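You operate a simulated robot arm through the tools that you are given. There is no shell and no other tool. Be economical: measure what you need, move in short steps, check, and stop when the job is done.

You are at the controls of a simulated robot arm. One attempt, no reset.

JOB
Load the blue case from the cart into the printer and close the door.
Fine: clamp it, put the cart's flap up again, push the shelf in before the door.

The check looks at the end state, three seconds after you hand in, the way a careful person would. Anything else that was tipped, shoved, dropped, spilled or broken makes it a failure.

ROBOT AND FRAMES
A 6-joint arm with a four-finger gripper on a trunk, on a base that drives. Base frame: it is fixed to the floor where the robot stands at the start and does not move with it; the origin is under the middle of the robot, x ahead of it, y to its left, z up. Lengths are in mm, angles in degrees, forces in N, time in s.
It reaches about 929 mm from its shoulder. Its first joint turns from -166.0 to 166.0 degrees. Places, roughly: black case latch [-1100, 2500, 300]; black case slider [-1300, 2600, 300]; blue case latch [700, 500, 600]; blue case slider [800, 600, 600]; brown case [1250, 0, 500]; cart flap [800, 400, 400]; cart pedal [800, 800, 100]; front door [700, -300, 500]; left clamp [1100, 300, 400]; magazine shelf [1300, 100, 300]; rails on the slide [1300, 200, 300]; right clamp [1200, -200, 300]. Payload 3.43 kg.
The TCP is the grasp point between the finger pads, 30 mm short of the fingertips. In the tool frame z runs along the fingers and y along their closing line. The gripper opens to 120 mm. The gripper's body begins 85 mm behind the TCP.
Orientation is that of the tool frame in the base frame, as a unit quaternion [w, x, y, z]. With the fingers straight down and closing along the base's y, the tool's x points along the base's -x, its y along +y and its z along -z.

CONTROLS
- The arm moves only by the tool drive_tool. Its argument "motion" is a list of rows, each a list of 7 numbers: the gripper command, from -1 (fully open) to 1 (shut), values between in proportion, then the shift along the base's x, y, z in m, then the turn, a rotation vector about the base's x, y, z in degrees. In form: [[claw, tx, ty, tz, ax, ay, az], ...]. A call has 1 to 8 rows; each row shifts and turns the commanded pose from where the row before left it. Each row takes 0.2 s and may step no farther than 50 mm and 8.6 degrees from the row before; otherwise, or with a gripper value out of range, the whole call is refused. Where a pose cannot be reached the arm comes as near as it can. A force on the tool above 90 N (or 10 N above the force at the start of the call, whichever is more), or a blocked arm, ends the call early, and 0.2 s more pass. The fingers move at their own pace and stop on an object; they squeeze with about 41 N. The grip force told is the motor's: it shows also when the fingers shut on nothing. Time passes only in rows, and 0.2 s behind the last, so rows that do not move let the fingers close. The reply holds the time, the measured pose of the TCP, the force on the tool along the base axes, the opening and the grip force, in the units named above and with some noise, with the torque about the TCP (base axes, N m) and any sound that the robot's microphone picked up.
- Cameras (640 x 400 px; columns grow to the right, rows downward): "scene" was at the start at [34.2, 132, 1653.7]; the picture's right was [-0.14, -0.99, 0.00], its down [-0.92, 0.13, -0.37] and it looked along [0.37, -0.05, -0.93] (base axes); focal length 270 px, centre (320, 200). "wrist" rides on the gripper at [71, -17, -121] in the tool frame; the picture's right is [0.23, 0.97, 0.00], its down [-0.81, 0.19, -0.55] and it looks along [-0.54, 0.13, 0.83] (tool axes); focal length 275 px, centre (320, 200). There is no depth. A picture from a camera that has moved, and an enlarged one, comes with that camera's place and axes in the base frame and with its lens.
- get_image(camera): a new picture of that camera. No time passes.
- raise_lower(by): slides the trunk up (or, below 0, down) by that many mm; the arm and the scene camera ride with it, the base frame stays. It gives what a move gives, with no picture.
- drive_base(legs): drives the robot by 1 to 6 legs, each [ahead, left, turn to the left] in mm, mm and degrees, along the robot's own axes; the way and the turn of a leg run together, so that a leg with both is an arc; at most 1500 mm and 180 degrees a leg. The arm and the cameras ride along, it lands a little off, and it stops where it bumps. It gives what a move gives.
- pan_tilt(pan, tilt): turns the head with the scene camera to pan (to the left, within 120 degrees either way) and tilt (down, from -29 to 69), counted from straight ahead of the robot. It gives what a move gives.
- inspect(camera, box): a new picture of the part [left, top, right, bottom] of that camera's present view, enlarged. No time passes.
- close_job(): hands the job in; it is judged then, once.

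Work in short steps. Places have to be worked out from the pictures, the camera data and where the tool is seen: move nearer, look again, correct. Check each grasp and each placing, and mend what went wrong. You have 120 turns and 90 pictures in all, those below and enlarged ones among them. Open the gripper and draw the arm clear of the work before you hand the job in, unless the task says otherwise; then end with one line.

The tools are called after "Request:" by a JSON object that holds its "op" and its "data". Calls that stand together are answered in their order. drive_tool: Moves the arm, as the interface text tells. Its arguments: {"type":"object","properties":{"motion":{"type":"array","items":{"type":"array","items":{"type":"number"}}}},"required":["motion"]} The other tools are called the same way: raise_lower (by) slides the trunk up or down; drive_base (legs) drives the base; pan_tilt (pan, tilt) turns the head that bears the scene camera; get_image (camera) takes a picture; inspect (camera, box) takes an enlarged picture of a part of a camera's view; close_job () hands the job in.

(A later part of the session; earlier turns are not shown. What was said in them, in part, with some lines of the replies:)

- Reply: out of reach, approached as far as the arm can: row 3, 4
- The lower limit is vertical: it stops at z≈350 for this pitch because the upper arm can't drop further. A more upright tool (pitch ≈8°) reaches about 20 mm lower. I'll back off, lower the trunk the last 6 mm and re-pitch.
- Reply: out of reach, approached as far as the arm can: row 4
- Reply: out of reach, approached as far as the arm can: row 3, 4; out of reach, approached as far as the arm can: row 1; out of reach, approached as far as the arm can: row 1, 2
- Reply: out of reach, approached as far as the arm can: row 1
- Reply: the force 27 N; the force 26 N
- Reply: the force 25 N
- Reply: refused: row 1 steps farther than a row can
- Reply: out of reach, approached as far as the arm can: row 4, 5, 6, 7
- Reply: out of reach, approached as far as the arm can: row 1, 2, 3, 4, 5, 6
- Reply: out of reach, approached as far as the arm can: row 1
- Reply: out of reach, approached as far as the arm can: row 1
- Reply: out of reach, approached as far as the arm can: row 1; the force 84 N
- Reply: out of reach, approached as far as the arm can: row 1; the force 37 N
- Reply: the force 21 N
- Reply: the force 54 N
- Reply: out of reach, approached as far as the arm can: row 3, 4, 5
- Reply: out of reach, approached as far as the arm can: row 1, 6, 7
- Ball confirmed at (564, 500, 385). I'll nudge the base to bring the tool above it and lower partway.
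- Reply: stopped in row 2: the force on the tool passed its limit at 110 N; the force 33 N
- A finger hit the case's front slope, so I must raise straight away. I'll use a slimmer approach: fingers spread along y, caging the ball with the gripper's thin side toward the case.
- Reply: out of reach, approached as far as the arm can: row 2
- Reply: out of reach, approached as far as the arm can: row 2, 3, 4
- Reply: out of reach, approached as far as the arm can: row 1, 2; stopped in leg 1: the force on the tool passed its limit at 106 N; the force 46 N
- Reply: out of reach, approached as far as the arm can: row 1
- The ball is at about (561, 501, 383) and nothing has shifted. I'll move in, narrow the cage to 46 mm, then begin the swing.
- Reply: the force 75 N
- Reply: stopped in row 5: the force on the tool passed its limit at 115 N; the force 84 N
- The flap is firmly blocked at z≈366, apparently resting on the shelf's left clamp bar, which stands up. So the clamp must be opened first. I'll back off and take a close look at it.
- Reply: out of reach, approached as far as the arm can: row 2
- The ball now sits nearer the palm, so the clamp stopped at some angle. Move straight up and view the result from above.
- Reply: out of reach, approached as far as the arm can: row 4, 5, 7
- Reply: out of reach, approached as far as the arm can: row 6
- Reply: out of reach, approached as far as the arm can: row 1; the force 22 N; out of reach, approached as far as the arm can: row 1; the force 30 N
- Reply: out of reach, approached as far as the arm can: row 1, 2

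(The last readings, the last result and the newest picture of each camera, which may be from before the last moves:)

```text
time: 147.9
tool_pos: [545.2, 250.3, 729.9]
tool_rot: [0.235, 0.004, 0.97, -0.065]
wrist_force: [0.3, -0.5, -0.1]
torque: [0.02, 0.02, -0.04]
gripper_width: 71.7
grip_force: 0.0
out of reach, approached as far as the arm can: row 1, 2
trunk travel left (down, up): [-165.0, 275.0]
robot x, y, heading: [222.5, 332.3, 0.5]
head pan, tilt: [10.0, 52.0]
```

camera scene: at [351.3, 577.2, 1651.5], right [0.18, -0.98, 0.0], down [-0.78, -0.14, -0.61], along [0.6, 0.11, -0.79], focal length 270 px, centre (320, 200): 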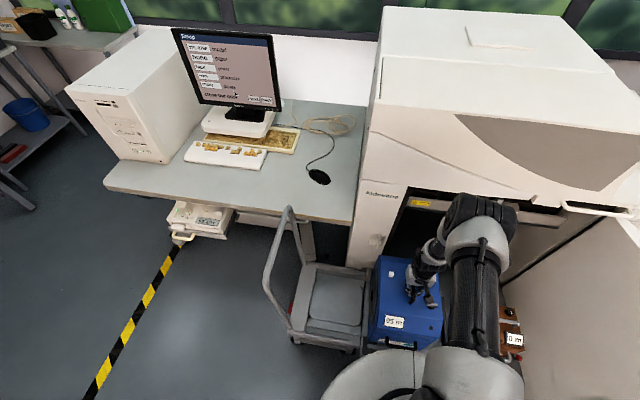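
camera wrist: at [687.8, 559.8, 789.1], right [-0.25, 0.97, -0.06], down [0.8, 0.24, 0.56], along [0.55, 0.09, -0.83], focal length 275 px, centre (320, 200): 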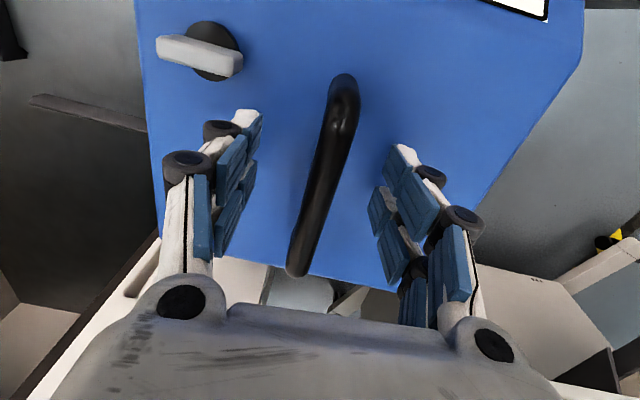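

Correct the small roll error, lower the trunk, and look at the clamp ball.

Request:
{"op": "drive_tool", "data": {"motion": [[0.1, 0, 0.02, 0, 7.1, 0, 2.2], [0.1, 0, 0.02, 0, 0, 0, 0], [0.1, 0, 0, 0, 0, 0, 0]]}}

Request:
{"op": "raise_lower", "data": {"by": -165}}

Request:
{"op": "drive_tool", "data": {"motion": [[0.1, 0, 0.004, -0.04, 0, 0, 0], [0.1, 0, 0.004, -0.04, 0, 0, 0], [0.1, 0, 0, 0, 0, 0, 0]]}}

Request:
{"op": "get_image", "data": {"camera": "wrist"}}

```text
time: 148.8
tool_pos: [546.3, 290.2, 728.9]
tool_rot: [0.233, 0.001, 0.972, -0.001]
wrist_force: [-0.1, 0.5, -0.3]
torque: [-0.03, 0.01, 0.01]
gripper_width: 54.2
grip_force: 0.0
trunk travel left (down, up): [-165.0, 275.0]
robot x, y, heading: [220.1, 330.9, 0.4]
head pan, tilt: [10.0, 52.0]
```

```text
time: 150.6
tool_pos: [546.4, 291.0, 564.0]
tool_rot: [0.234, 0.001, 0.972, -0.001]
wrist_force: [0.7, 0.3, -0.3]
torque: [0.03, 0.02, -0.02]
gripper_width: 53.8
grip_force: 0.2
trunk travel left (down, up): [0.0, 440.0]
robot x, y, heading: [219.8, 332.4, 0.3]
head pan, tilt: [10.0, 52.0]
```

```text
time: 151.4
tool_pos: [546.9, 295.9, 484.6]
tool_rot: [0.234, 0.002, 0.972, -0.001]
wrist_force: [-1.2, 0.4, -0.9]
torque: [0.07, 0.03, -0.06]
gripper_width: 53.8
grip_force: 0.0
trunk travel left (down, up): [0.0, 440.0]
robot x, y, heading: [222.2, 330.2, 0.3]
head pan, tilt: [10.0, 52.0]
```

```text
8 pictures are left
camera wrist: at [426.8, 278.4, 559.7], right [-0.2, 0.97, -0.11], down [0.47, 0.19, 0.86], along [0.86, 0.13, -0.5], focal length 275 px, centre (320, 200)
```

wrist: 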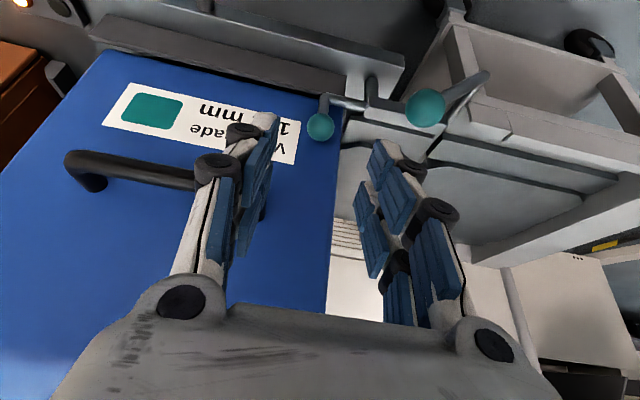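

The clamp ball is clearly seen at (602, 297, 385). I'll advance along the tool axis to it and grip.

Request:
{"op": "drive_tool", "data": {"motion": [[0.1, 0.01, 0.001, -0.011, 0, 0, 0], [0.1, 0.013, 0, -0.025, 0, 0, 0], [0.1, 0.013, 0, -0.025, 0, 0, 0], [0.1, 0.013, 0, -0.025, 0, 0, 0], [0.1, 0, 0, 0, 0, 0, 0]]}}

Request:
{"op": "drive_tool", "data": {"motion": [[0.4, 0, 0, 0, 0, 0, 0], [0.6, 0, 0, 0, 0, 0, 0], [0.6, 0, 0, 0, 0, 0, 0]]}}

Request:
{"op": "get_image", "data": {"camera": "wrist"}}

```text
time: 152.6
tool_pos: [594.8, 298.3, 396.7]
tool_rot: [0.233, 0.001, 0.972, -0.002]
wrist_force: [-7.0, 0.1, 2.8]
torque: [-0.04, 0.08, -0.23]
gripper_width: 55.3
grip_force: 0.4
trunk travel left (down, up): [0.0, 440.0]
robot x, y, heading: [218.8, 329.5, 0.1]
head pan, tilt: [10.0, 52.0]
```

```text
time: 153.4
tool_pos: [594.6, 297.7, 396.8]
tool_rot: [0.233, 0.0, 0.973, -0.001]
wrist_force: [-10.9, -4.8, -0.8]
torque: [-0.05, 0.2, -0.36]
gripper_width: 26.7
grip_force: 2.3
trunk travel left (down, up): [0.0, 440.0]
robot x, y, heading: [222.2, 330.4, 0.4]
head pan, tilt: [10.0, 52.0]
```

```text
7 pictures are left
camera wrist: at [475.6, 281.4, 472.2], right [-0.2, 0.97, -0.11], down [0.47, 0.19, 0.86], along [0.86, 0.13, -0.5], focal length 275 px, centre (320, 200)
```

wrist: 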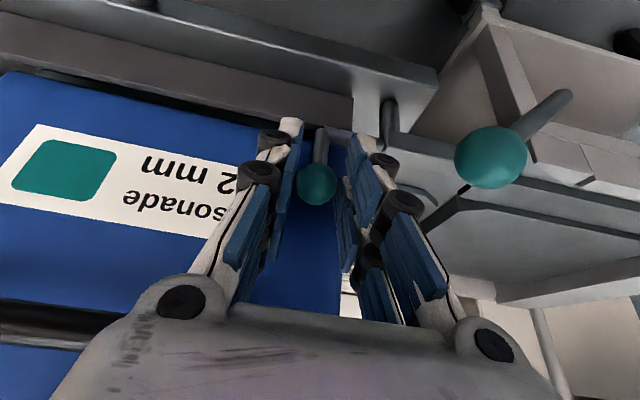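

The ball is between the pads. Squeeze and swing it along the arc (−x, then +y).

Request:
{"op": "drive_tool", "data": {"motion": [[0.8, 0, 0, 0, 0, 0, 0], [0.8, -0.0116, 0.0015, 0, 0, 0, 0], [0.8, -0.0109, 0.0045, 0, 0, 0, 0], [0.8, -0.0095, 0.007, 0, 0, 0, 0], [0.8, -0.007, 0.0095, 0, 0, 0, 0], [0.8, 0, 0, 0, 0, 0, 0]]}}

Request:
{"op": "drive_tool", "data": {"motion": [[0.8, -0.0045, 0.0105, 0, 0, 0, 0], [0.8, -0.0015, 0.012, 0, 0, 0, 0], [0.8, 0.002, 0.006, 0, 0, 0, 0], [0.8, 0, 0, 0, 0, 0, 0]]}}

Request:
{"op": "get_image", "data": {"camera": "wrist"}}

```text
time: 154.8
tool_pos: [556.7, 323.0, 397.2]
tool_rot: [0.232, -0.002, 0.973, 0.001]
wrist_force: [-5.8, 3.4, -9.1]
torque: [0.06, 0.14, 0.31]
gripper_width: 22.4
grip_force: 43.0
trunk travel left (down, up): [0.0, 440.0]
robot x, y, heading: [220.9, 330.3, 0.1]
head pan, tilt: [10.0, 52.0]
```

```text
time: 155.8
tool_pos: [552.8, 343.4, 399.6]
tool_rot: [0.236, 0.011, 0.972, -0.008]
wrist_force: [-6.1, -70.2, 20.9]
torque: [-0.2, -0.44, -0.83]
gripper_width: 20.8
grip_force: 45.5
trunk travel left (down, up): [0.0, 440.0]
robot x, y, heading: [220.2, 330.1, 0.1]
head pan, tilt: [10.0, 52.0]
```

```text
6 pictures are left
camera wrist: at [433.2, 329.9, 473.9], right [-0.18, 0.98, -0.11], down [0.47, 0.19, 0.86], along [0.86, 0.1, -0.5], focal length 275 px, centre (320, 200)
```

wrist: 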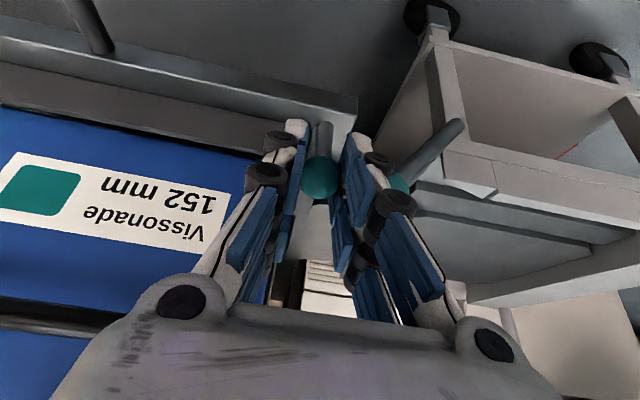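

The clamp lever is back at its straight position (bar along +x) and force indicates its stop. I'll relieve, open slightly, and rise.

Request:
{"op": "drive_tool", "data": {"motion": [[0.8, 0, -0.004, 0, 0, 0, 0], [0.35, 0, 0, 0, 0, 0, 0], [0.35, 0, 0, 0, 0, 0, 0], [0.35, 0, 0, 0.03, 0, 0, 0], [0.35, -0.01, 0, 0.04, 0, 0, 0], [0.35, -0.01, 0.0, 0.04, 0, 0, 0], [0.35, -0.0, 0.02, 0.03, 0, 0, 0]]}}

Request:
{"op": "inspect", "data": {"camera": "wrist", "box": [150, 0, 470, 220]}}

```text
time: 157.4
tool_pos: [542.1, 369.3, 538.3]
tool_rot: [0.243, 0.002, 0.97, 0.001]
wrist_force: [0.3, -0.6, 1.6]
torque: [-0.01, -0.02, -0.03]
gripper_width: 38.7
grip_force: 0.0
trunk travel left (down, up): [0.0, 440.0]
robot x, y, heading: [221.8, 331.6, 0.2]
head pan, tilt: [10.0, 52.0]
```

```text
1.82 times, centred on (310, 110) of wrist
camera zoom: at [422.1, 352.0, 611.1], right [-0.2, 0.97, -0.11], down [0.45, 0.19, 0.87], along [0.87, 0.13, -0.48], focal length 500 px, centre (338, 364)
```

zoom: 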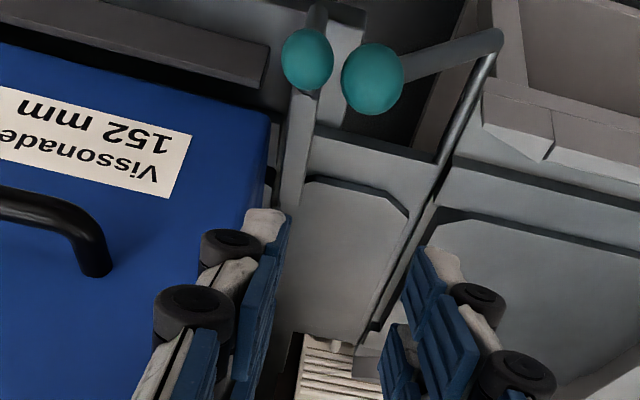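

The clamp bar now lies along the case's left side, and the flap is flat. The flap ball at about (556, 372, 392) is right beside the clamp ball, so I'll grip it along x: back the base off, unpitch and yaw −90°.

Request:
{"op": "drive_base", "data": {"legs": [[-90, 20, 0]]}}

Request:
{"op": "drive_tool", "data": {"motion": [[0, 0, 0, 0, 0, 7, 0], [0, 0, 0, 0, 0, 7, 0], [0, 0, 0, 0, 0, 7, 0], [0, 0, 0, 0, 0, 7, 0], [0, 0, 0, 0, 0, 0, -8.2], [0, 0, 0, 0, 0, 0, -8.2], [0, 0, 0, 0, 0, 0, -8.2], [0, 0, 0, 0, 0, 0, -8.2]]}}

Request:
{"op": "drive_tool", "data": {"motion": [[0, 0, 0, 0, 0, 0, -8.2], [0, 0, 0, 0, 0, 0, -8.2], [0, 0, 0, 0, 0, 0, -8.2], [0, 0, 0, 0, 0, 0, -8.2], [0, 0, 0, 0, 0, 0, -8.2], [0, 0, 0, 0, 0, 0, -8.2], [0, 0, 0, 0, 0, 0, -8.0]]}}

```text
time: 158.5
tool_pos: [453.5, 388.8, 538.6]
tool_rot: [0.244, 0.002, 0.97, 0.001]
wrist_force: [0.3, 0.4, -0.1]
torque: [0.02, -0.02, -0.02]
gripper_width: 39.1
grip_force: 0.1
trunk travel left (down, up): [0.0, 440.0]
robot x, y, heading: [128.3, 351.0, 0.5]
head pan, tilt: [10.0, 52.0]
```

```text
time: 160.3
tool_pos: [453.2, 387.8, 539.1]
tool_rot: [0.002, 0.284, 0.959, 0.001]
wrist_force: [-0.7, 0.3, 0.4]
torque: [0.02, -0.01, 0.0]
gripper_width: 60.0
grip_force: 0.0
trunk travel left (down, up): [0.0, 440.0]
robot x, y, heading: [133.7, 346.6, 0.3]
head pan, tilt: [10.0, 52.0]
```

```text
time: 161.9
tool_pos: [453.5, 388.2, 540.1]
tool_rot: [0.001, 0.709, 0.705, -0.001]
wrist_force: [-0.2, 0.1, 0.8]
torque: [-0.01, 0.0, -0.03]
gripper_width: 60.0
grip_force: 0.0
trunk travel left (down, up): [0.0, 440.0]
robot x, y, heading: [132.1, 350.8, 0.2]
head pan, tilt: [10.0, 52.0]
```

Move above the flap ball and check with one picture.

Request:
{"op": "drive_tool", "data": {"motion": [[0, 0.035, -0.006, -0.01, 0, 0, 0], [0, 0.035, -0.005, -0.015, 0, 0, 0], [0, 0.033, -0.005, -0.015, 0, 0, 0], [0, 0, 0, -0.03, 0, 0, 0], [0, 0, 0, 0, 0, 0, 0]]}}

Request:
{"op": "get_image", "data": {"camera": "wrist"}}

```text
time: 163.1
tool_pos: [557.3, 372.6, 467.2]
tool_rot: [0.001, 0.707, 0.707, 0.0]
wrist_force: [-0.6, 0.1, 0.4]
torque: [-0.01, 0.04, 0.03]
gripper_width: 60.0
grip_force: 0.1
trunk travel left (down, up): [0.0, 440.0]
robot x, y, heading: [133.0, 348.1, 0.2]
head pan, tilt: [10.0, 52.0]
```

```text
4 pictures are left
camera wrist: at [539.6, 443.7, 587.3], right [0.97, 0.23, 0.0], down [0.19, -0.81, 0.55], along [0.13, -0.54, -0.83], focal length 275 px, centre (320, 200)
```

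wrist: 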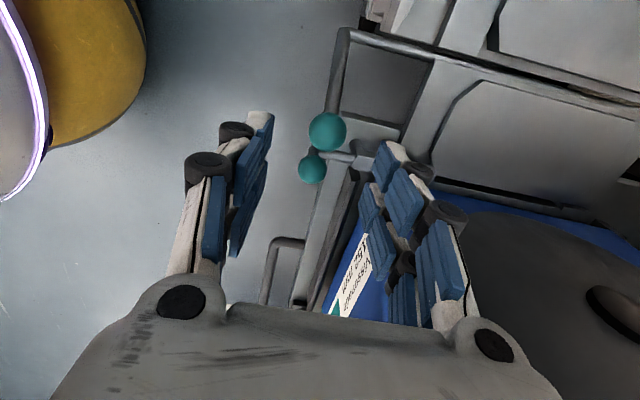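

Flap ball at (561, 377, 392). Descend with the fingers at its x sides and grip.

Request:
{"op": "drive_tool", "data": {"motion": [[0, 0.004, 0.005, -0.03, 0, 0, 0], [0, 0, 0, -0.025, 0, 0, 0], [0, 0, 0, -0.016, 0, 0, 0], [0, 0, 0, 0, 0, 0, 0], [0.6, 0, 0, 0, 0, 0, 0], [0.8, 0, 0, 0, 0, 0, 0], [0.8, 0, 0, 0, 0, 0, 0]]}}

```text
time: 164.7
tool_pos: [564.3, 378.9, 396.8]
tool_rot: [0.002, 0.708, 0.706, 0.001]
wrist_force: [7.1, 0.3, -0.1]
torque: [0.03, -0.14, 0.03]
gripper_width: 29.1
grip_force: 24.7
trunk travel left (down, up): [0.0, 440.0]
robot x, y, heading: [129.6, 352.7, 0.3]
head pan, tilt: [10.0, 52.0]
```

Ball gripped. Swing it back over the top toward +y, first half.

Request:
{"op": "drive_tool", "data": {"motion": [[0.8, 0, 0.0136, 0.0095, 0, 0, 0], [0.8, 0, 0.0154, 0.0065, 0, 0, 0], [0.8, 0, 0.0163, 0.0035, 0, 0, 0], [0.8, 0, 0.0167, 0.0002, 0, 0, 0], [0.8, 0, 0, 0, 0, 0, 0]]}}

Request:
{"op": "drive_tool", "data": {"motion": [[0.8, 0, 0.0164, -0.0029, 0, 0, 0], [0.8, 0, 0.0156, -0.006, 0, 0, 0], [0.8, 0, 0.014, -0.0088, 0, 0, 0], [0.8, 0, 0.0123, -0.0115, 0, 0, 0], [0.8, 0, 0, 0, 0, 0, 0]]}}

```text
time: 165.9
tool_pos: [559.9, 440.9, 417.9]
tool_rot: [0.001, 0.707, 0.707, -0.001]
wrist_force: [0.4, 0.2, 0.4]
torque: [-0.01, -0.01, -0.02]
gripper_width: 11.9
grip_force: 0.1
trunk travel left (down, up): [0.0, 440.0]
robot x, y, heading: [130.3, 348.4, 0.3]
head pan, tilt: [10.0, 52.0]
```

```text
time: 167.1
tool_pos: [560.6, 497.5, 387.3]
tool_rot: [0.002, 0.709, 0.705, 0.0]
wrist_force: [-0.2, -0.3, -0.8]
torque: [0.07, 0.01, 0.01]
gripper_width: 12.5
grip_force: 0.0
trunk travel left (down, up): [0.0, 440.0]
robot x, y, heading: [133.4, 348.3, 0.2]
head pan, tilt: [10.0, 52.0]
```

The ball slipped out of the pads. I'll go back, grip deeper with the full squeeze, and move in smaller steps checking the width.

Request:
{"op": "drive_tool", "data": {"motion": [[0, 0, 0, 0.045, 0, 0, 0], [0, 0, -0.03, 0.035, 0, 0, 0], [0, 0, -0.045, 0, 0, 0, 0], [0, 0.001, -0.044, 0, 0, 0, 0], [0, 0, 0, -0.04, 0, 0, 0], [0, 0, 0, -0.042, 0, 0, 0], [0.8, 0, 0, 0, 0, 0, 0], [0.8, 0, 0, 0, 0, 0, 0]]}}

Request:
{"op": "drive_tool", "data": {"motion": [[0.95, 0, 0, 0, 0, 0, 0], [0.95, 0, 0, 0, 0, 0, 0]]}}

```text
time: 168.9
tool_pos: [562.6, 379.6, 387.0]
tool_rot: [0.002, 0.707, 0.707, 0.001]
wrist_force: [3.8, -0.2, -0.8]
torque: [0.01, -0.03, 0.05]
gripper_width: 28.7
grip_force: 13.8
trunk travel left (down, up): [0.0, 440.0]
robot x, y, heading: [128.3, 349.5, 0.4]
head pan, tilt: [10.0, 52.0]
```

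```text
time: 169.5
tool_pos: [561.9, 379.3, 386.7]
tool_rot: [0.002, 0.708, 0.707, 0.001]
wrist_force: [5.8, 0.5, -0.8]
torque: [-0.09, -0.05, 0.05]
gripper_width: 28.0
grip_force: 41.3
trunk travel left (down, up): [0.0, 440.0]
robot x, y, heading: [131.6, 346.3, 0.3]
head pan, tilt: [10.0, 52.0]
```

Now 28 mm with the full 41 N. Small tangential steps.

Request:
{"op": "drive_tool", "data": {"motion": [[0.95, 0, 0.006, 0.0045, 0, 0, 0], [0.95, 0, 0.006, 0.0045, 0, 0, 0], [0.95, 0, 0, 0, 0, 0, 0]]}}

```text
time: 170.3
tool_pos: [563.2, 390.4, 395.9]
tool_rot: [0.002, 0.708, 0.706, 0.0]
wrist_force: [10.8, -19.4, 1.5]
torque: [-1.15, -0.04, 0.01]
gripper_width: 28.2
grip_force: 41.9
trunk travel left (down, up): [0.0, 440.0]
robot x, y, heading: [131.8, 350.8, 0.4]
head pan, tilt: [10.0, 52.0]
```

Holding (28.2 mm). Continue the arc in small steps.

Request:
{"op": "drive_tool", "data": {"motion": [[0.95, 0, 0.007, 0.004, 0, 0, 0], [0.95, 0, 0.007, 0.003, 0, 0, 0], [0.95, 0, 0, 0, 0, 0, 0]]}}

Request:
{"op": "drive_tool", "data": {"motion": [[0.95, 0, 0.008, 0.002, 0, 0, 0], [0.95, 0, 0.008, 0.001, 0, 0, 0], [0.95, 0, 0, 0, 0, 0, 0]]}}

```text
time: 171.1
tool_pos: [562.3, 405.1, 401.4]
tool_rot: [0.001, 0.708, 0.706, 0.0]
wrist_force: [21.2, -32.5, -0.1]
torque: [-0.06, -0.16, 0.3]
gripper_width: 28.3
grip_force: 41.0
trunk travel left (down, up): [0.0, 440.0]
robot x, y, heading: [134.2, 349.4, 0.3]
head pan, tilt: [10.0, 52.0]
```

```text
time: 171.9
tool_pos: [560.2, 421.3, 404.8]
tool_rot: [0.0, 0.708, 0.707, -0.002]
wrist_force: [-1.0, 0.5, -0.3]
torque: [-0.02, -0.01, 0.0]
gripper_width: 3.1
grip_force: 0.1
trunk travel left (down, up): [0.0, 440.0]
robot x, y, heading: [132.2, 347.1, 0.2]
head pan, tilt: [10.0, 52.0]
```

It slipped again at about 32 N: the flap's edge is evidently trapped under the closed clamp bar. The order must be: open clamp, raise flap, re-close clamp. I'll pitch the tool slightly and grip the clamp ball along x first.

Request:
{"op": "drive_tool", "data": {"motion": [[0.2, -0.01, 0, 0.04, 0, 0, 0], [0.2, -0.02, -0.03, 0.03, 0, -7, 0], [0.2, 0, -0.03, 0, 0, -7, 0], [0.2, -0.003, -0.02, 0, 0, -6, 0], [0.2, 0.013, 0, -0.036, 0, 0, 0], [0.2, 0.014, 0, -0.038, 0, 0, 0], [0.8, 0, 0, 0, 0, 0, 0], [0.95, 0, 0, 0, 0, 0, 0]]}}

Request:
{"op": "drive_tool", "data": {"motion": [[0.95, 0, 0, 0, 0, 0, 0], [0.95, 0, 0, 0, 0, 0, 0], [0.95, 0, 0, 0, 0, 0, 0]]}}

```text
time: 173.7
tool_pos: [554.5, 339.3, 399.4]
tool_rot: [0.126, 0.697, 0.695, 0.124]
wrist_force: [5.4, -4.3, -2.7]
torque: [0.19, -0.32, -0.44]
gripper_width: 24.8
grip_force: 18.1
trunk travel left (down, up): [0.0, 440.0]
robot x, y, heading: [133.1, 348.8, 0.1]
head pan, tilt: [10.0, 52.0]
```

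```text
time: 174.5
tool_pos: [555.1, 339.4, 400.3]
tool_rot: [0.126, 0.697, 0.695, 0.124]
wrist_force: [15.7, -11.5, -7.9]
torque: [-0.14, -0.38, -0.78]
gripper_width: 22.2
grip_force: 45.5
trunk travel left (down, up): [0.0, 440.0]
robot x, y, heading: [132.8, 351.9, 0.4]
head pan, tilt: [10.0, 52.0]
```

Clamp ball gripped (22 mm). Swing it −y then +x, in small steps.

Request:
{"op": "drive_tool", "data": {"motion": [[0.95, 0.0007, -0.006, 0, 0, 0, 0], [0.95, 0.0008, -0.006, 0, 0, 0, 0], [0.95, 0.002, -0.0055, 0, 0, 0, 0], [0.95, 0.0025, -0.005, 0, 0, 0, 0], [0.95, 0.0035, -0.005, 0, 0, 0, 0], [0.95, 0.0035, -0.0045, 0, 0, 0, 0], [0.95, 0, 0, 0, 0, 0, 0]]}}

Request:
{"op": "drive_tool", "data": {"motion": [[0.95, 0.0045, -0.004, 0, 0, 0, 0], [0.95, 0.005, -0.003, 0, 0, 0, 0], [0.95, 0.0055, -0.0025, 0, 0, 0, 0], [0.95, 0.0055, -0.002, 0, 0, 0, 0], [0.95, 0, 0, 0, 0, 0, 0]]}}

```text
time: 176.1
tool_pos: [566.6, 308.8, 400.3]
tool_rot: [0.124, 0.697, 0.696, 0.121]
wrist_force: [-5.1, 13.4, -9.1]
torque: [0.85, 0.2, 0.58]
gripper_width: 21.3
grip_force: 44.4
trunk travel left (down, up): [0.0, 440.0]
robot x, y, heading: [129.9, 350.9, 0.1]
head pan, tilt: [10.0, 52.0]
```

```text
time: 177.3
tool_pos: [589.5, 297.6, 400.7]
tool_rot: [0.124, 0.697, 0.696, 0.123]
wrist_force: [-6.0, 19.7, -10.5]
torque: [1.02, 0.15, 0.64]
gripper_width: 21.3
grip_force: 44.9
trunk travel left (down, up): [0.0, 440.0]
robot x, y, heading: [131.1, 348.5, 0.5]
head pan, tilt: [10.0, 52.0]
```

Held all the way. Finish the last few degrees.

Request:
{"op": "drive_tool", "data": {"motion": [[0.95, 0.005, -0.0005, 0, 0, 0, 0], [0.95, 0.005, 0, 0, 0, 0, 0], [0.95, 0, 0, 0, 0, 0, 0]]}}

Request:
{"op": "drive_tool", "data": {"motion": [[0.4, 0, 0, 0, 0, 0, 0], [0.3, 0, 0, 0, 0, 0, 0], [0.3, -0.013, 0, 0.036, 0, 0, 0], [0.3, -0.013, 0, 0.036, 0, 0, 0], [0.1, -0.0, 0.025, 0.01, 0, 6.5, 0], [0.1, 0, 0.025, 0, 0, 6.5, 0], [0.1, 0, 0.027, 0, 0, 6.5, 0], [0.1, 0, 0, 0, 0, 0, 0]]}}

Request:
{"op": "get_image", "data": {"camera": "wrist"}}

```text
time: 178.1
tool_pos: [597.2, 297.1, 401.1]
tool_rot: [0.122, 0.698, 0.695, 0.122]
wrist_force: [-11.3, 11.7, -6.7]
torque: [0.78, 0.32, 0.37]
gripper_width: 20.9
grip_force: 44.5
trunk travel left (down, up): [0.0, 440.0]
robot x, y, heading: [132.2, 347.8, 0.3]
head pan, tilt: [10.0, 52.0]
```

```text
time: 179.9
tool_pos: [573.3, 374.5, 482.5]
tool_rot: [0.005, 0.708, 0.706, 0.002]
wrist_force: [0.4, -0.2, 0.0]
torque: [-0.02, -0.01, 0.03]
gripper_width: 54.0
grip_force: 0.1
trunk travel left (down, up): [0.0, 440.0]
robot x, y, heading: [131.4, 349.4, 0.0]
head pan, tilt: [10.0, 52.0]
```

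```text
3 pictures are left
camera wrist: at [554.7, 445.1, 602.9], right [0.97, 0.23, 0.01], down [0.18, -0.81, 0.56], along [0.13, -0.54, -0.83], focal length 275 px, centre (320, 200)
```

wrist: 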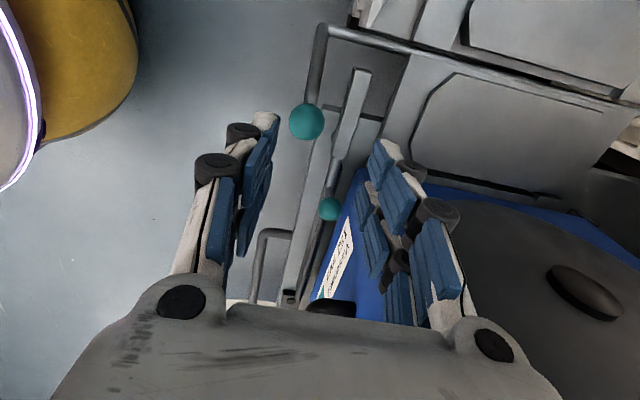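

The clamp is open again and the flap ball is at (561, 377). With room on its −y side now, I'll push it over toward +y using closed fingers.

Request:
{"op": "drive_tool", "data": {"motion": [[1, -0.012, -0.034, 0, 0, 0, 0], [1, 0, 0, 0, 0, 0, 0], [1, 0, 0, 0, 0, 0, 0], [1, 0, 0, -0.03, 0, 0, 0], [1, 0, 0, -0.03, 0, 0, 0], [1, 0, 0, -0.027, 0, 0, 0], [1, 0, 0, 0, 0, 0, 0]]}}

Request:
{"op": "drive_tool", "data": {"motion": [[1, 0, 0.012, 0, 0, 0, 0], [1, 0, 0.014, 0, 0, 0, 0], [1, 0, 0.014, 0.002, 0, 0, 0], [1, 0, 0.014, 0.002, 0, 0, 0], [1, 0, 0.014, 0, 0, 0, 0], [1, 0, 0, 0, 0, 0, 0]]}}

```text
time: 181.5
tool_pos: [560.1, 340.2, 394.4]
tool_rot: [0.004, 0.708, 0.706, 0.002]
wrist_force: [-1.9, -3.5, 0.9]
torque: [-0.02, 0.03, 0.05]
gripper_width: 0.0
grip_force: 33.5
trunk travel left (down, up): [0.0, 440.0]
robot x, y, heading: [132.0, 348.3, 0.2]
head pan, tilt: [10.0, 52.0]
```

```text
time: 182.9
tool_pos: [561.0, 408.6, 400.3]
tool_rot: [0.004, 0.708, 0.706, 0.003]
wrist_force: [0.6, -0.9, -0.1]
torque: [0.0, 0.01, 0.0]
gripper_width: 0.1
grip_force: 33.5
trunk travel left (down, up): [0.0, 440.0]
robot x, y, heading: [132.0, 352.4, 0.1]
head pan, tilt: [10.0, 52.0]
```

Light forces, so the flap should be turning. Continue pushing to the end.

Request:
{"op": "drive_tool", "data": {"motion": [[1, 0, 0.014, 0, 0, 0, 0], [1, 0, 0.014, -0.003, 0, 0, 0], [1, 0, 0.014, -0.003, 0, 0, 0], [1, 0, 0.012, -0.003, 0, 0, 0], [1, 0, 0.01, -0.003, 0, 0, 0], [1, 0, 0, 0, 0, 0, 0]]}}

Request:
{"op": "drive_tool", "data": {"motion": [[1, 0, 0.006, -0.002, 0, 0, 0], [1, 0, 0.006, -0.002, 0, 0, 0], [1, 0, 0, 0, 0, 0, 0]]}}

```text
time: 184.1
tool_pos: [561.4, 455.8, 391.8]
tool_rot: [0.003, 0.713, 0.701, -0.002]
wrist_force: [-5.9, -18.0, 34.3]
torque: [0.29, 0.01, 0.16]
gripper_width: 5.8
grip_force: 33.6
trunk travel left (down, up): [0.0, 440.0]
robot x, y, heading: [130.9, 348.8, -0.1]
head pan, tilt: [10.0, 52.0]
stopped in row 5: the force on the tool passed its limit at 109 N (the readings are from after the stop); the commanded pose is now the measured one
```

```text
time: 184.6
tool_pos: [561.5, 455.6, 391.8]
tool_rot: [0.002, 0.716, 0.698, -0.005]
wrist_force: [-5.5, -18.3, 34.0]
torque: [0.37, 0.24, -0.02]
gripper_width: 6.3
grip_force: 33.7
trunk travel left (down, up): [0.0, 440.0]
robot x, y, heading: [130.7, 348.7, -0.2]
head pan, tilt: [10.0, 52.0]
stopped in row 2: the force on the tool passed its limit at 100 N (the readings are from after the stop); the commanded pose is now the measured one
```

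109 N suggests the lever is at (or near) its end stop. Rise and look with one of the remaining pictures.

Request:
{"op": "drive_tool", "data": {"motion": [[1, 0, -0.003, 0.02, 0, 0, 0], [1, 0, -0.01, 0.04, 0, 0, 0], [1, -0.01, -0.03, 0.03, 0, 0, 0], [1, -0.01, -0.03, 0, 0, 0, 0], [1, 0, 0, 0, 0, 0, 0]]}}

Request:
{"op": "get_image", "data": {"camera": "wrist"}}

```text
time: 185.8
tool_pos: [546.4, 386.7, 480.2]
tool_rot: [-0.001, 0.714, 0.7, -0.005]
wrist_force: [-0.7, 0.6, 0.5]
torque: [0.03, 0.0, 0.04]
gripper_width: 0.0
grip_force: 33.8
out of reach, approached as far as the arm can: row 4
trunk travel left (down, up): [0.0, 440.0]
robot x, y, heading: [128.2, 348.1, -0.0]
head pan, tilt: [10.0, 52.0]
```

```text
2 pictures are left
camera wrist: at [531.6, 459.4, 599.3], right [0.98, 0.21, -0.01], down [0.18, -0.81, 0.56], along [0.11, -0.55, -0.83], focal length 275 px, centre (320, 200)
```

wrist: 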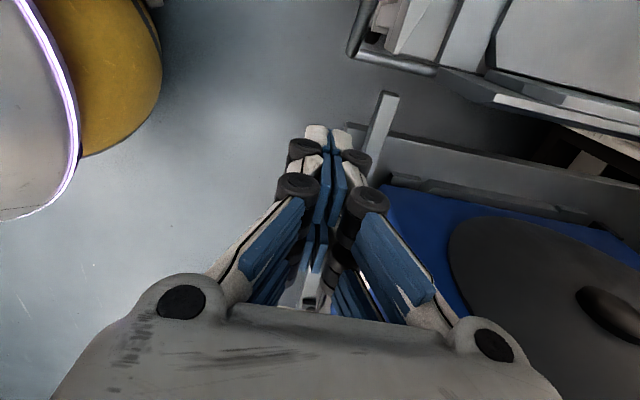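

The flap stands up again, with its lever at the cart side. Now I re-close the clamp by returning to the exact pose where I released its ball (597, 297, 401, pitch 20°), gripping, and swinging back.

Request:
{"op": "drive_tool", "data": {"motion": [[0.2, 0.005, -0.03, 0, 0, -7, -0.5], [0.2, 0.01, -0.03, 0, 0, -7, 0], [0.2, 0.01, -0.03, 0, 0, -6.2, 0], [0.2, 0, 0, 0, 0, 0, 0]]}}

```text
time: 186.8
tool_pos: [579.3, 361.8, 475.7]
tool_rot: [0.021, 0.714, 0.697, 0.057]
wrist_force: [0.3, -0.3, -1.1]
torque: [-0.02, 0.01, -0.02]
gripper_width: 47.8
grip_force: 0.2
out of reach, approached as far as the arm can: row 1, 2, 3
trunk travel left (down, up): [0.0, 440.0]
robot x, y, heading: [131.6, 349.6, -0.1]
head pan, tilt: [10.0, 52.0]
```

It hasn't fully converged, so I'll command the remaining correction.

Request:
{"op": "drive_tool", "data": {"motion": [[0.2, -0.004, -0.022, 0.002, -1.5, -4.5, 0.3], [0.2, -0.004, -0.022, 0.002, -1.5, -4.5, 0.3], [0.2, 0, -0.021, 0, 0, -4.5, 0], [0.2, 0, 0, 0, 0, 0, 0]]}}

```text
time: 187.8
tool_pos: [569.4, 296.4, 478.8]
tool_rot: [0.144, 0.697, 0.691, 0.128]
wrist_force: [-0.5, -0.3, -0.1]
torque: [-0.01, 0.0, 0.0]
gripper_width: 47.9
grip_force: 0.0
trunk travel left (down, up): [0.0, 440.0]
robot x, y, heading: [133.8, 345.5, -0.2]
head pan, tilt: [10.0, 52.0]
```

Good. Descend to the grip pose and close.

Request:
{"op": "drive_tool", "data": {"motion": [[0.2, 0.0137, 0.0003, -0.039, 0, 1.2, 0], [0.2, 0.0138, 0.0003, -0.0388, 0, 1.2, 0], [0.2, 0, 0, 0, 0, 0, 0], [0.8, 0, 0, 0, 0, 0, 0], [0.95, 0, 0, 0, 0, 0, 0], [0.95, 0, 0, 0, 0, 0, 0], [0.95, 0, 0, 0, 0, 0, 0]]}}

```text
time: 189.3
tool_pos: [596.8, 297.4, 400.3]
tool_rot: [0.128, 0.7, 0.693, 0.114]
wrist_force: [-2.7, 0.0, 4.0]
torque: [0.09, 0.05, -0.03]
gripper_width: 20.9
grip_force: 45.0
trunk travel left (down, up): [0.0, 440.0]
robot x, y, heading: [130.5, 344.3, -0.1]
head pan, tilt: [10.0, 52.0]
```

Ball gripped (20.9 mm at 45 N). Swing the clamp closed along the reverse arc.

Request:
{"op": "drive_tool", "data": {"motion": [[0.95, -0.0055, 0.0002, 0, 0, 0, 0], [0.95, -0.0055, 0.001, 0, 0, 0, 0], [0.95, -0.0055, 0.002, 0, 0, 0, 0], [0.95, -0.0055, 0.0025, 0, 0, 0, 0], [0.95, -0.005, 0.003, 0, 0, 0, 0], [0.95, -0.0045, 0.004, 0, 0, 0, 0], [0.95, -0.0035, 0.0045, 0, 0, 0, 0], [0.95, 0, 0, 0, 0, 0, 0]]}}

Request:
{"op": "drive_tool", "data": {"motion": [[0.95, -0.0035, 0.005, 0, 0, 0, 0], [0.95, -0.0025, 0.005, 0, 0, 0, 0], [0.95, -0.002, 0.0055, 0, 0, 0, 0], [0.95, -0.0008, 0.006, 0, 0, 0, 0], [0.95, -0.0007, 0.006, 0, 0, 0, 0], [0.95, 0, 0.002, 0, 0, 0, 0], [0.95, 0, 0, 0, 0, 0, 0]]}}

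```text
time: 191.2
tool_pos: [560.1, 314.7, 400.0]
tool_rot: [0.128, 0.7, 0.693, 0.114]
wrist_force: [3.2, -12.6, 11.9]
torque: [-0.93, -0.03, -0.59]
gripper_width: 20.9
grip_force: 44.9
trunk travel left (down, up): [0.0, 440.0]
robot x, y, heading: [133.4, 342.1, -0.2]
head pan, tilt: [10.0, 52.0]
```

```text
time: 192.8
tool_pos: [551.5, 343.3, 400.6]
tool_rot: [0.127, 0.701, 0.692, 0.114]
wrist_force: [-1.2, -32.2, -7.4]
torque: [-1.0, -0.03, -0.61]
gripper_width: 21.3
grip_force: 45.7
trunk travel left (down, up): [0.0, 440.0]
robot x, y, heading: [132.9, 346.9, 0.0]
head pan, tilt: [10.0, 52.0]
```

The clamp is back at its closed stop (same place as originally). Release, rise and move toward the shelf handle's known pose: TCP (534, 100, 323), pitch 8°, base at (117, 46).

Request:
{"op": "drive_tool", "data": {"motion": [[0.95, 0, -0.003, 0, 0, 0, 0], [0.4, 0, 0, 0, 0, 0, 0], [0.3, 0, 0, 0, 0, 0, 0], [0.3, -0.013, 0, 0.036, 0, 0, 0], [0.3, -0.013, 0, 0.036, 0, 0, 0], [0.3, -0.01, 0, 0.04, 0, 0, 0], [0.3, -0.03, 0, 0.03, 0, 5, 0], [0.3, -0.03, 0, 0.0, 0, 6, 0]]}}

Request:
{"op": "drive_base", "data": {"legs": [[-60, 0, 0], [0, -300, 0]]}}

```text
time: 194.6
tool_pos: [457.7, 341.9, 542.8]
tool_rot: [0.061, 0.708, 0.702, 0.046]
wrist_force: [-0.2, 0.4, -0.7]
torque: [0.01, -0.02, 0.01]
gripper_width: 42.1
grip_force: 0.1
trunk travel left (down, up): [0.0, 440.0]
robot x, y, heading: [135.3, 348.8, -0.2]
head pan, tilt: [10.0, 52.0]
```

```text
time: 197.1
tool_pos: [398.9, 50.6, 543.2]
tool_rot: [0.06, 0.705, 0.705, 0.047]
wrist_force: [-1.0, 0.2, -0.5]
torque: [0.01, -0.02, -0.01]
gripper_width: 42.2
grip_force: 0.1
trunk travel left (down, up): [0.0, 440.0]
robot x, y, heading: [72.4, 54.3, 0.2]
head pan, tilt: [10.0, 52.0]
```

Position the base and move over the handle bar at z≈355.

Request:
{"op": "drive_base", "data": {"legs": [[45, -5, 0]]}}

Request:
{"op": "drive_tool", "data": {"motion": [[0.3, 0.01, 0.02, -0.04, 0, 0, 0], [0.3, 0.01, 0.02, -0.04, 0, 0, 0], [0.3, 0.0, 0.01, -0.045, 0, 0, 0], [0.3, 0.0, 0.0, -0.045, 0, 0, 0], [0.3, 0.035, 0, -0.01, 0, 0, 0], [0.3, 0.033, 0.005, 0, 0, 0, 0], [0.3, 0, 0, 0, 0, 0, 0]]}}

```text
time: 198.0
tool_pos: [444.7, 45.1, 542.2]
tool_rot: [0.06, 0.705, 0.705, 0.047]
wrist_force: [0.6, -0.6, 0.7]
torque: [0.02, -0.01, -0.01]
gripper_width: 41.8
grip_force: 0.1
trunk travel left (down, up): [0.0, 440.0]
robot x, y, heading: [121.1, 46.6, 0.1]
head pan, tilt: [10.0, 52.0]
```

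```text
time: 199.6
tool_pos: [532.9, 98.6, 362.7]
tool_rot: [0.061, 0.706, 0.704, 0.046]
wrist_force: [0.1, 0.0, -0.1]
torque: [-0.01, 0.0, -0.02]
gripper_width: 41.9
grip_force: 0.1
trunk travel left (down, up): [0.0, 440.0]
robot x, y, heading: [118.9, 52.6, 0.3]
head pan, tilt: [10.0, 52.0]
```

Over the bar's known place. Lower to z≈322 and close, checking the width.

Request:
{"op": "drive_tool", "data": {"motion": [[0.3, 0, 0, -0.02, 0, 0, 0], [0.3, 0, 0, -0.02, 0, 0, 0], [0.3, 0, 0, -0.004, 0, 0, 0], [0.6, 0, 0, 0, 0, 0, 0], [0.8, 0, 0, 0, 0, 0, 0], [0.8, 0, 0, 0, 0, 0, 0], [0.8, 0, 0, 0, 0, 0, 0]]}}

```text
time: 201.2
tool_pos: [533.8, 99.6, 321.9]
tool_rot: [0.062, 0.706, 0.704, 0.049]
wrist_force: [10.2, -1.1, -4.1]
torque: [0.02, -0.21, 0.56]
gripper_width: 14.6
grip_force: 36.5
trunk travel left (down, up): [0.0, 440.0]
robot x, y, heading: [119.9, 49.3, 0.2]
head pan, tilt: [10.0, 52.0]
```

Gripped again (14.6 mm). Push the shelf in by driving forward in stages.

Request:
{"op": "drive_base", "data": {"legs": [[200, 0, 0]]}}

Request:
{"op": "drive_base", "data": {"legs": [[200, 0, 0]]}}

Request:
{"op": "drive_base", "data": {"legs": [[80, 0, 0]]}}

```text
time: 202.8
tool_pos: [730.3, 98.1, 320.5]
tool_rot: [0.06, 0.707, 0.703, 0.046]
wrist_force: [-4.0, 21.2, -2.7]
torque: [-0.05, 0.07, 1.2]
gripper_width: 15.0
grip_force: 44.9
trunk travel left (down, up): [0.0, 440.0]
robot x, y, heading: [316.8, 46.9, -0.4]
head pan, tilt: [10.0, 52.0]
```

```text
time: 204.4
tool_pos: [928.9, 97.5, 319.9]
tool_rot: [0.058, 0.707, 0.704, 0.045]
wrist_force: [-4.8, -3.3, 9.6]
torque: [-1.0, 0.03, 1.06]
gripper_width: 14.6
grip_force: 45.3
trunk travel left (down, up): [0.0, 440.0]
robot x, y, heading: [518.8, 51.6, 0.1]
head pan, tilt: [10.0, 52.0]
```

```text
time: 205.5
tool_pos: [1008.3, 98.3, 320.7]
tool_rot: [0.057, 0.707, 0.703, 0.044]
wrist_force: [-8.0, 10.2, 13.0]
torque: [0.65, 0.29, 1.26]
gripper_width: 14.5
grip_force: 44.8
trunk travel left (down, up): [0.0, 440.0]
robot x, y, heading: [603.1, 53.9, -0.0]
head pan, tilt: [10.0, 52.0]
```

Smooth with low force. About 27 mm are left to the closed position (1035), so push in the last bit.

Request:
{"op": "drive_base", "data": {"legs": [[25, 0, 0]]}}

Request:
{"op": "drive_base", "data": {"legs": [[8, 0, 0]]}}

```text
time: 206.3
tool_pos: [1034.2, 98.4, 321.4]
tool_rot: [0.058, 0.706, 0.705, 0.044]
wrist_force: [3.7, -2.4, -1.0]
torque: [-0.03, -0.11, 1.08]
gripper_width: 14.8
grip_force: 45.5
trunk travel left (down, up): [0.0, 440.0]
robot x, y, heading: [623.1, 46.3, -0.3]
head pan, tilt: [10.0, 52.0]
```

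```text
time: 207.2
tool_pos: [1035.1, 98.6, 319.7]
tool_rot: [0.056, 0.704, 0.706, 0.042]
wrist_force: [-1.3, 0.9, 15.4]
torque: [0.1, 0.06, 0.35]
gripper_width: 14.3
grip_force: 44.6
trunk travel left (down, up): [0.0, 440.0]
robot x, y, heading: [627.7, 51.8, 0.1]
head pan, tilt: [10.0, 52.0]
stopped in leg 1: the robot was blocked; the commanded pose is now the measured one
```

The shelf is fully in (blocked at the closed position). Open, then retreat the base in small alternating steps to keep the elbow clear of the drawer.

Request:
{"op": "drive_tool", "data": {"motion": [[0.3, 0, 0, 0, 0, 0, 0], [0.3, 0, 0, 0, 0, 0, 0], [0.3, 0.008, 0, 0, 0, 0, 0], [0.3, 0, 0, 0, 0, 0, 0]]}}

Request:
{"op": "drive_base", "data": {"legs": [[-17, 0, 0]]}}

Request:
{"op": "drive_tool", "data": {"motion": [[0.3, 0.008, 0, 0.001, 0, 0, 0], [0.3, 0.008, 0, 0.001, 0, 0, 0], [0.3, 0, 0, 0, 0, 0, 0]]}}

Request:
{"op": "drive_base", "data": {"legs": [[-17, 0, 0]]}}

```text
time: 208.2
tool_pos: [1035.2, 97.9, 319.9]
tool_rot: [0.054, 0.705, 0.707, 0.04]
wrist_force: [0.7, 0.5, 0.2]
torque: [0.0, 0.03, 0.0]
gripper_width: 41.9
grip_force: 0.1
trunk travel left (down, up): [0.0, 440.0]
robot x, y, heading: [632.5, 53.9, 0.0]
head pan, tilt: [10.0, 52.0]
```

```text
time: 208.9
tool_pos: [1027.5, 98.1, 321.2]
tool_rot: [0.056, 0.705, 0.706, 0.041]
wrist_force: [0.4, 0.4, -0.5]
torque: [-0.03, 0.01, 0.02]
gripper_width: 42.0
grip_force: 0.2
trunk travel left (down, up): [0.0, 440.0]
robot x, y, heading: [613.3, 50.3, -0.1]
head pan, tilt: [10.0, 52.0]
```

```text
time: 209.8
tool_pos: [1042.2, 97.3, 324.8]
tool_rot: [0.055, 0.705, 0.706, 0.041]
wrist_force: [-2.5, -1.4, 1.8]
torque: [-0.02, 0.0, -0.04]
gripper_width: 40.5
grip_force: 0.0
trunk travel left (down, up): [0.0, 440.0]
robot x, y, heading: [613.3, 51.1, 0.3]
head pan, tilt: [10.0, 52.0]
```

```text
time: 210.5
tool_pos: [1024.9, 98.7, 323.9]
tool_rot: [0.056, 0.705, 0.706, 0.042]
wrist_force: [0.4, 0.3, 0.0]
torque: [0.0, 0.0, 0.03]
gripper_width: 41.7
grip_force: 0.0
trunk travel left (down, up): [0.0, 440.0]
robot x, y, heading: [595.6, 47.8, 0.1]
head pan, tilt: [10.0, 52.0]
```

Now rise just enough (≈22 mm) for the far finger to clear the bar, then draw back.

Request:
{"op": "drive_tool", "data": {"motion": [[0.3, 0.006, 0, 0.002, 0, 0, 0], [0.3, 0, 0, 0.011, 0, 0, 0], [0.3, 0, 0, 0.011, 0, 0, 0], [0.3, -0.02, 0, 0.003, 0, 0, 0], [0.3, -0.03, 0, 0, 0, 0, 0], [0.3, -0.03, 0, 0, 0, 0, 0]]}}

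Request:
{"op": "drive_base", "data": {"legs": [[-350, 0, 0]]}}

```text
time: 211.9
tool_pos: [950.7, 97.5, 342.3]
tool_rot: [0.056, 0.706, 0.705, 0.043]
wrist_force: [0.0, 0.6, 0.0]
torque: [0.0, 0.01, 0.01]
gripper_width: 41.9
grip_force: 0.0
out of reach, approached as far as the arm can: row 2, 3
trunk travel left (down, up): [0.0, 440.0]
robot x, y, heading: [596.3, 52.2, 0.1]
head pan, tilt: [10.0, 52.0]
```

```text
time: 214.2
tool_pos: [598.6, 97.2, 341.5]
tool_rot: [0.055, 0.705, 0.706, 0.042]
wrist_force: [0.0, 0.3, 0.3]
torque: [0.01, 0.0, 0.02]
gripper_width: 41.9
grip_force: 0.1
trunk travel left (down, up): [0.0, 440.0]
robot x, y, heading: [247.7, 49.1, -0.0]
head pan, tilt: [10.0, 52.0]
```

The shelf is in and the tool is free. Now back away and go around the door's free edge to its outer side; then look.

Request:
{"op": "drive_base", "data": {"legs": [[-600, 0, 0], [0, -480, 0]]}}

Request:
{"op": "pan_tilt", "data": {"pan": 5, "tilt": 40}}

Request:
{"op": "get_image", "data": {"camera": "scene"}}

```text
time: 220.0
tool_pos: [-2.4, -381.1, 342.2]
tool_rot: [0.056, 0.71, 0.701, 0.042]
wrist_force: [0.3, 0.6, 0.1]
torque: [-0.02, 0.02, 0.01]
gripper_width: 41.9
grip_force: 0.1
trunk travel left (down, up): [0.0, 440.0]
robot x, y, heading: [-357.0, -425.4, -0.8]
head pan, tilt: [10.0, 52.0]
```

```text
time: 220.8
tool_pos: [-1.2, -381.7, 342.1]
tool_rot: [0.056, 0.71, 0.701, 0.042]
wrist_force: [0.6, 0.1, 0.6]
torque: [0.0, 0.02, 0.0]
gripper_width: 42.0
grip_force: 0.0
trunk travel left (down, up): [0.0, 440.0]
robot x, y, heading: [-354.4, -423.3, -0.9]
head pan, tilt: [5.0, 40.0]
```

```text
1 pictures are left
camera scene: at [-291.2, -277.0, 1503.4], right [0.07, -1.0, 0.0], down [-0.64, -0.05, -0.77], along [0.76, 0.06, -0.64], focal length 270 px, centre (320, 200)
```

scene: 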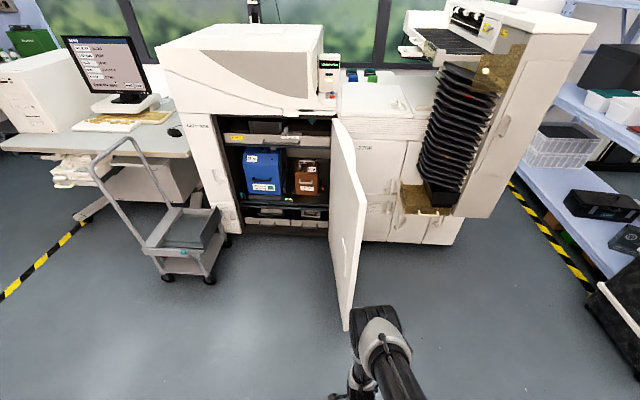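

The case is in, the flap is up, and the door is seen: hinge ≈(1040, −251), free edge ≈(365, −370). I'll step further right, extend the arm forward, and come up along the door's outer face.

Request:
{"op": "drive_base", "data": {"legs": [[0, -120, 0]]}}

Request:
{"op": "drive_tool", "data": {"motion": [[1, 0.03, 0, 0.03, 0, -3, 0], [1, 0.04, 0, 0.025, 0, -4, 0], [1, 0.045, 0, 0.02, 0, -5, 0], [1, 0.045, 0, 0.02, 0, -5, 0], [1, 0.045, 0, 0.02, 0, -5, 0], [1, 0.045, 0, 0.02, 0, -5, 0], [1, 0.045, 0, 0.015, 0, -5, 0], [1, 0.04, 0, 0.01, 0, -5, 0]]}}

```text
time: 222.0
tool_pos: [-2.5, -499.0, 342.0]
tool_rot: [0.055, 0.71, 0.701, 0.042]
wrist_force: [0.4, -0.5, 0.5]
torque: [0.03, 0.0, -0.01]
gripper_width: 42.1
grip_force: 0.2
trunk travel left (down, up): [0.0, 440.0]
robot x, y, heading: [-356.4, -540.0, -0.8]
head pan, tilt: [5.0, 40.0]
```

```text
time: 223.8
tool_pos: [330.2, -495.9, 502.6]
tool_rot: [0.276, 0.66, 0.647, 0.264]
wrist_force: [-0.1, 0.3, -0.6]
torque: [0.01, -0.01, 0.03]
gripper_width: 0.0
grip_force: 33.0
trunk travel left (down, up): [0.0, 440.0]
robot x, y, heading: [-357.8, -539.9, -1.1]
head pan, tilt: [5.0, 40.0]
```

Extended nicely. Drive forward so the fingers lie beside the outer face near the free edge, then push left.

Request:
{"op": "drive_base", "data": {"legs": [[115, 0, 0], [0, 180, 0]]}}

```text
time: 225.8
tool_pos: [441.4, -407.4, 496.9]
tool_rot: [0.272, 0.659, 0.651, 0.259]
wrist_force: [-0.1, -0.2, -0.4]
torque: [-0.03, 0.02, -0.03]
gripper_width: 0.1
grip_force: 33.5
trunk travel left (down, up): [0.0, 440.0]
robot x, y, heading: [-243.5, -455.0, -0.9]
head pan, tilt: [5.0, 40.0]
stopped in leg 2: the robot was blocked; the commanded pose is now the measured one
```

Blocked with no tool force: the wider wrist probably met the door's free edge before the fingers did. I'll back off so that only the fingers overlap the door's edge, then push again.

Request:
{"op": "drive_base", "data": {"legs": [[0, -25, 0], [-58, 0, 0], [0, 60, 0]]}}

```text
time: 227.7
tool_pos: [383.9, -369.0, 498.5]
tool_rot: [0.271, 0.659, 0.651, 0.26]
wrist_force: [-0.5, 0.3, -0.2]
torque: [0.0, -0.02, 0.0]
gripper_width: 0.1
grip_force: 33.3
trunk travel left (down, up): [0.0, 440.0]
robot x, y, heading: [-297.9, -415.9, -0.7]
head pan, tilt: [5.0, 40.0]
```

No contact yet. Continue left in small legs.

Request:
{"op": "drive_base", "data": {"legs": [[0, 40, 0]]}}

Request:
{"op": "drive_base", "data": {"legs": [[0, 40, 0]]}}

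```text
time: 228.6
tool_pos: [386.8, -329.8, 498.9]
tool_rot: [0.272, 0.658, 0.652, 0.261]
wrist_force: [-1.1, 0.4, 0.2]
torque: [-0.01, -0.03, 0.0]
gripper_width: 0.0
grip_force: 32.9
trunk travel left (down, up): [0.0, 440.0]
robot x, y, heading: [-301.1, -373.0, -0.6]
head pan, tilt: [5.0, 40.0]
```

```text
time: 229.5
tool_pos: [386.2, -289.6, 497.7]
tool_rot: [0.271, 0.659, 0.652, 0.261]
wrist_force: [0.0, -0.1, 0.2]
torque: [0.0, 0.02, 0.04]
gripper_width: 0.0
grip_force: 33.5
trunk travel left (down, up): [0.0, 440.0]
robot x, y, heading: [-296.9, -336.5, -0.9]
head pan, tilt: [5.0, 40.0]
```

Still no contact, so the door is not where I judged. I'll use the last picture now to locate it.

Request:
{"op": "get_image", "data": {"camera": "scene"}}

```text
0 pictures are left
camera scene: at [-232.9, -190.1, 1503.4], right [0.08, -1.0, 0.0], down [-0.64, -0.05, -0.77], along [0.76, 0.06, -0.64], focal length 270 px, centre (320, 200)
```

scene: 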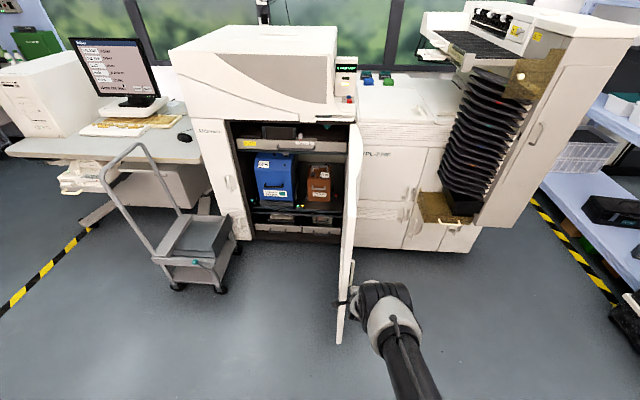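

The door is following: it's now about parallel to x (free edge ≈(354, −246)). I'll keep pushing along its arc with the base, keeping just the fingers near the free edge.

Request:
{"op": "drive_base", "data": {"legs": [[5, 113, 0], [20, 110, 0]]}}

Request:
{"op": "drive_base", "data": {"legs": [[42, 106, 0], [59, 97, 0]]}}

```text
time: 231.5
tool_pos: [413.7, -66.3, 497.6]
tool_rot: [0.272, 0.658, 0.652, 0.261]
wrist_force: [-0.1, -0.4, 0.3]
torque: [0.05, 0.0, 0.04]
gripper_width: 0.0
grip_force: 33.2
trunk travel left (down, up): [0.0, 440.0]
robot x, y, heading: [-269.5, -111.0, -0.6]
head pan, tilt: [5.0, 40.0]
```

```text
time: 233.5
tool_pos: [516.0, 132.1, 497.7]
tool_rot: [0.271, 0.658, 0.652, 0.26]
wrist_force: [0.2, 0.3, 1.3]
torque: [-0.02, 0.0, -0.03]
gripper_width: 0.1
grip_force: 33.1
trunk travel left (down, up): [0.0, 440.0]
robot x, y, heading: [-167.5, 85.6, -0.8]
head pan, tilt: [5.0, 40.0]
```

The tool couldn't have passed without carrying the door along. Continue the arc.

Request:
{"op": "drive_base", "data": {"legs": [[107, 50, 0], [82, 66, 0]]}}

Request:
{"op": "drive_base", "data": {"legs": [[92, 50, 0]]}}

Request:
{"op": "drive_base", "data": {"legs": [[100, 30, 0]]}}

```text
time: 235.5
tool_pos: [707.2, 245.2, 497.3]
tool_rot: [0.271, 0.658, 0.652, 0.261]
wrist_force: [0.0, 1.5, 0.8]
torque: [-0.02, -0.01, 0.0]
gripper_width: 0.2
grip_force: 33.0
trunk travel left (down, up): [0.0, 440.0]
robot x, y, heading: [23.3, 198.6, -0.8]
head pan, tilt: [5.0, 40.0]
```

```text
time: 236.7
tool_pos: [800.6, 295.0, 498.3]
tool_rot: [0.271, 0.659, 0.652, 0.26]
wrist_force: [0.6, -0.3, 0.5]
torque: [-0.03, -0.01, 0.0]
gripper_width: 0.1
grip_force: 33.0
trunk travel left (down, up): [0.0, 440.0]
robot x, y, heading: [118.3, 246.2, -0.8]
head pan, tilt: [5.0, 40.0]
```

```text
time: 237.8
tool_pos: [899.2, 323.7, 497.2]
tool_rot: [0.271, 0.659, 0.652, 0.261]
wrist_force: [-0.5, -0.7, 0.5]
torque: [0.03, -0.01, 0.0]
gripper_width: 0.1
grip_force: 33.8
trunk travel left (down, up): [0.0, 440.0]
robot x, y, heading: [215.6, 273.8, -0.3]
head pan, tilt: [5.0, 40.0]
5 turns are left
```

Push the last part until it meets resistance; stops are automatic on force.

Request:
{"op": "drive_base", "data": {"legs": [[60, 8, 0]]}}

Request:
{"op": "drive_base", "data": {"legs": [[45, 0, 0]]}}

Request:
{"op": "drive_base", "data": {"legs": [[30, 0, 0]]}}

```text
time: 238.8
tool_pos: [958.9, 328.1, 497.2]
tool_rot: [0.272, 0.66, 0.651, 0.261]
wrist_force: [0.5, 1.8, 0.0]
torque: [-0.02, 0.01, -0.04]
gripper_width: 0.0
grip_force: 33.4
trunk travel left (down, up): [0.0, 440.0]
robot x, y, heading: [271.8, 284.9, -0.9]
head pan, tilt: [5.0, 40.0]
```

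```text
time: 239.8
tool_pos: [974.9, 328.4, 483.3]
tool_rot: [0.26, 0.662, 0.659, 0.247]
wrist_force: [-0.9, -0.1, -0.5]
torque: [-0.02, 0.02, 0.05]
gripper_width: 0.0
grip_force: 33.3
trunk travel left (down, up): [0.0, 440.0]
robot x, y, heading: [312.2, 278.9, -0.7]
head pan, tilt: [5.0, 40.0]
stopped in leg 1: the force on the tool passed its limit at 112 N (the readings are from after the stop); the commanded pose is now the measured one
```

```text
time: 240.6
tool_pos: [975.1, 328.6, 472.4]
tool_rot: [0.247, 0.665, 0.664, 0.234]
wrist_force: [-1.5, 1.0, -0.9]
torque: [0.0, -0.01, 0.05]
gripper_width: 0.0
grip_force: 33.5
trunk travel left (down, up): [0.0, 440.0]
robot x, y, heading: [324.9, 286.2, -1.0]
head pan, tilt: [5.0, 40.0]
stopped in leg 1: the force on the tool passed its limit at 114 N (the readings are from after the stop); the commanded pose is now the measured one
4 turns are left
```

Firm resistance twice (112–114 N) at the same x, the door's closed plane, so the door is shut. I'll back away and open the gripper.

Request:
{"op": "drive_base", "data": {"legs": [[-350, 0, 0]]}}

Request:
{"op": "drive_tool", "data": {"motion": [[-1, 0, 0, 0, 0, 0, 0], [-1, 0, 0, 0, 0, 0, 0], [-1, 0, 0, 0, 0, 0, 0], [-1, 0, 0, 0, 0, 0, 0]]}}

```text
time: 242.9
tool_pos: [629.0, 330.1, 471.7]
tool_rot: [0.247, 0.667, 0.663, 0.234]
wrist_force: [-0.2, 0.3, 0.5]
torque: [0.03, 0.0, 0.03]
gripper_width: 0.1
grip_force: 33.1
trunk travel left (down, up): [0.0, 440.0]
robot x, y, heading: [-21.8, 289.1, -1.1]
head pan, tilt: [5.0, 40.0]
```

```text
time: 243.9
tool_pos: [629.5, 331.7, 472.4]
tool_rot: [0.248, 0.666, 0.663, 0.235]
wrist_force: [0.6, -0.2, 0.6]
torque: [0.01, 0.03, 0.03]
gripper_width: 74.0
grip_force: 0.1
trunk travel left (down, up): [0.0, 440.0]
robot x, y, heading: [-22.1, 286.3, -1.0]
head pan, tilt: [5.0, 40.0]
3 turns are left
```

The arm is clear and the gripper open. Handing in.

Request:
{"op": "close_job", "data": {}}

```text
The job is handed in.
```

I handed the job in. The blue case is in the printer's left bay and clamped, the cart's flap is up again, the shelf is in, and the door is pushed to its stop. I had no pictures left for the last part, so I judged the door shut only by firm resistance (about 112 N, twice) at the plane where it should close.
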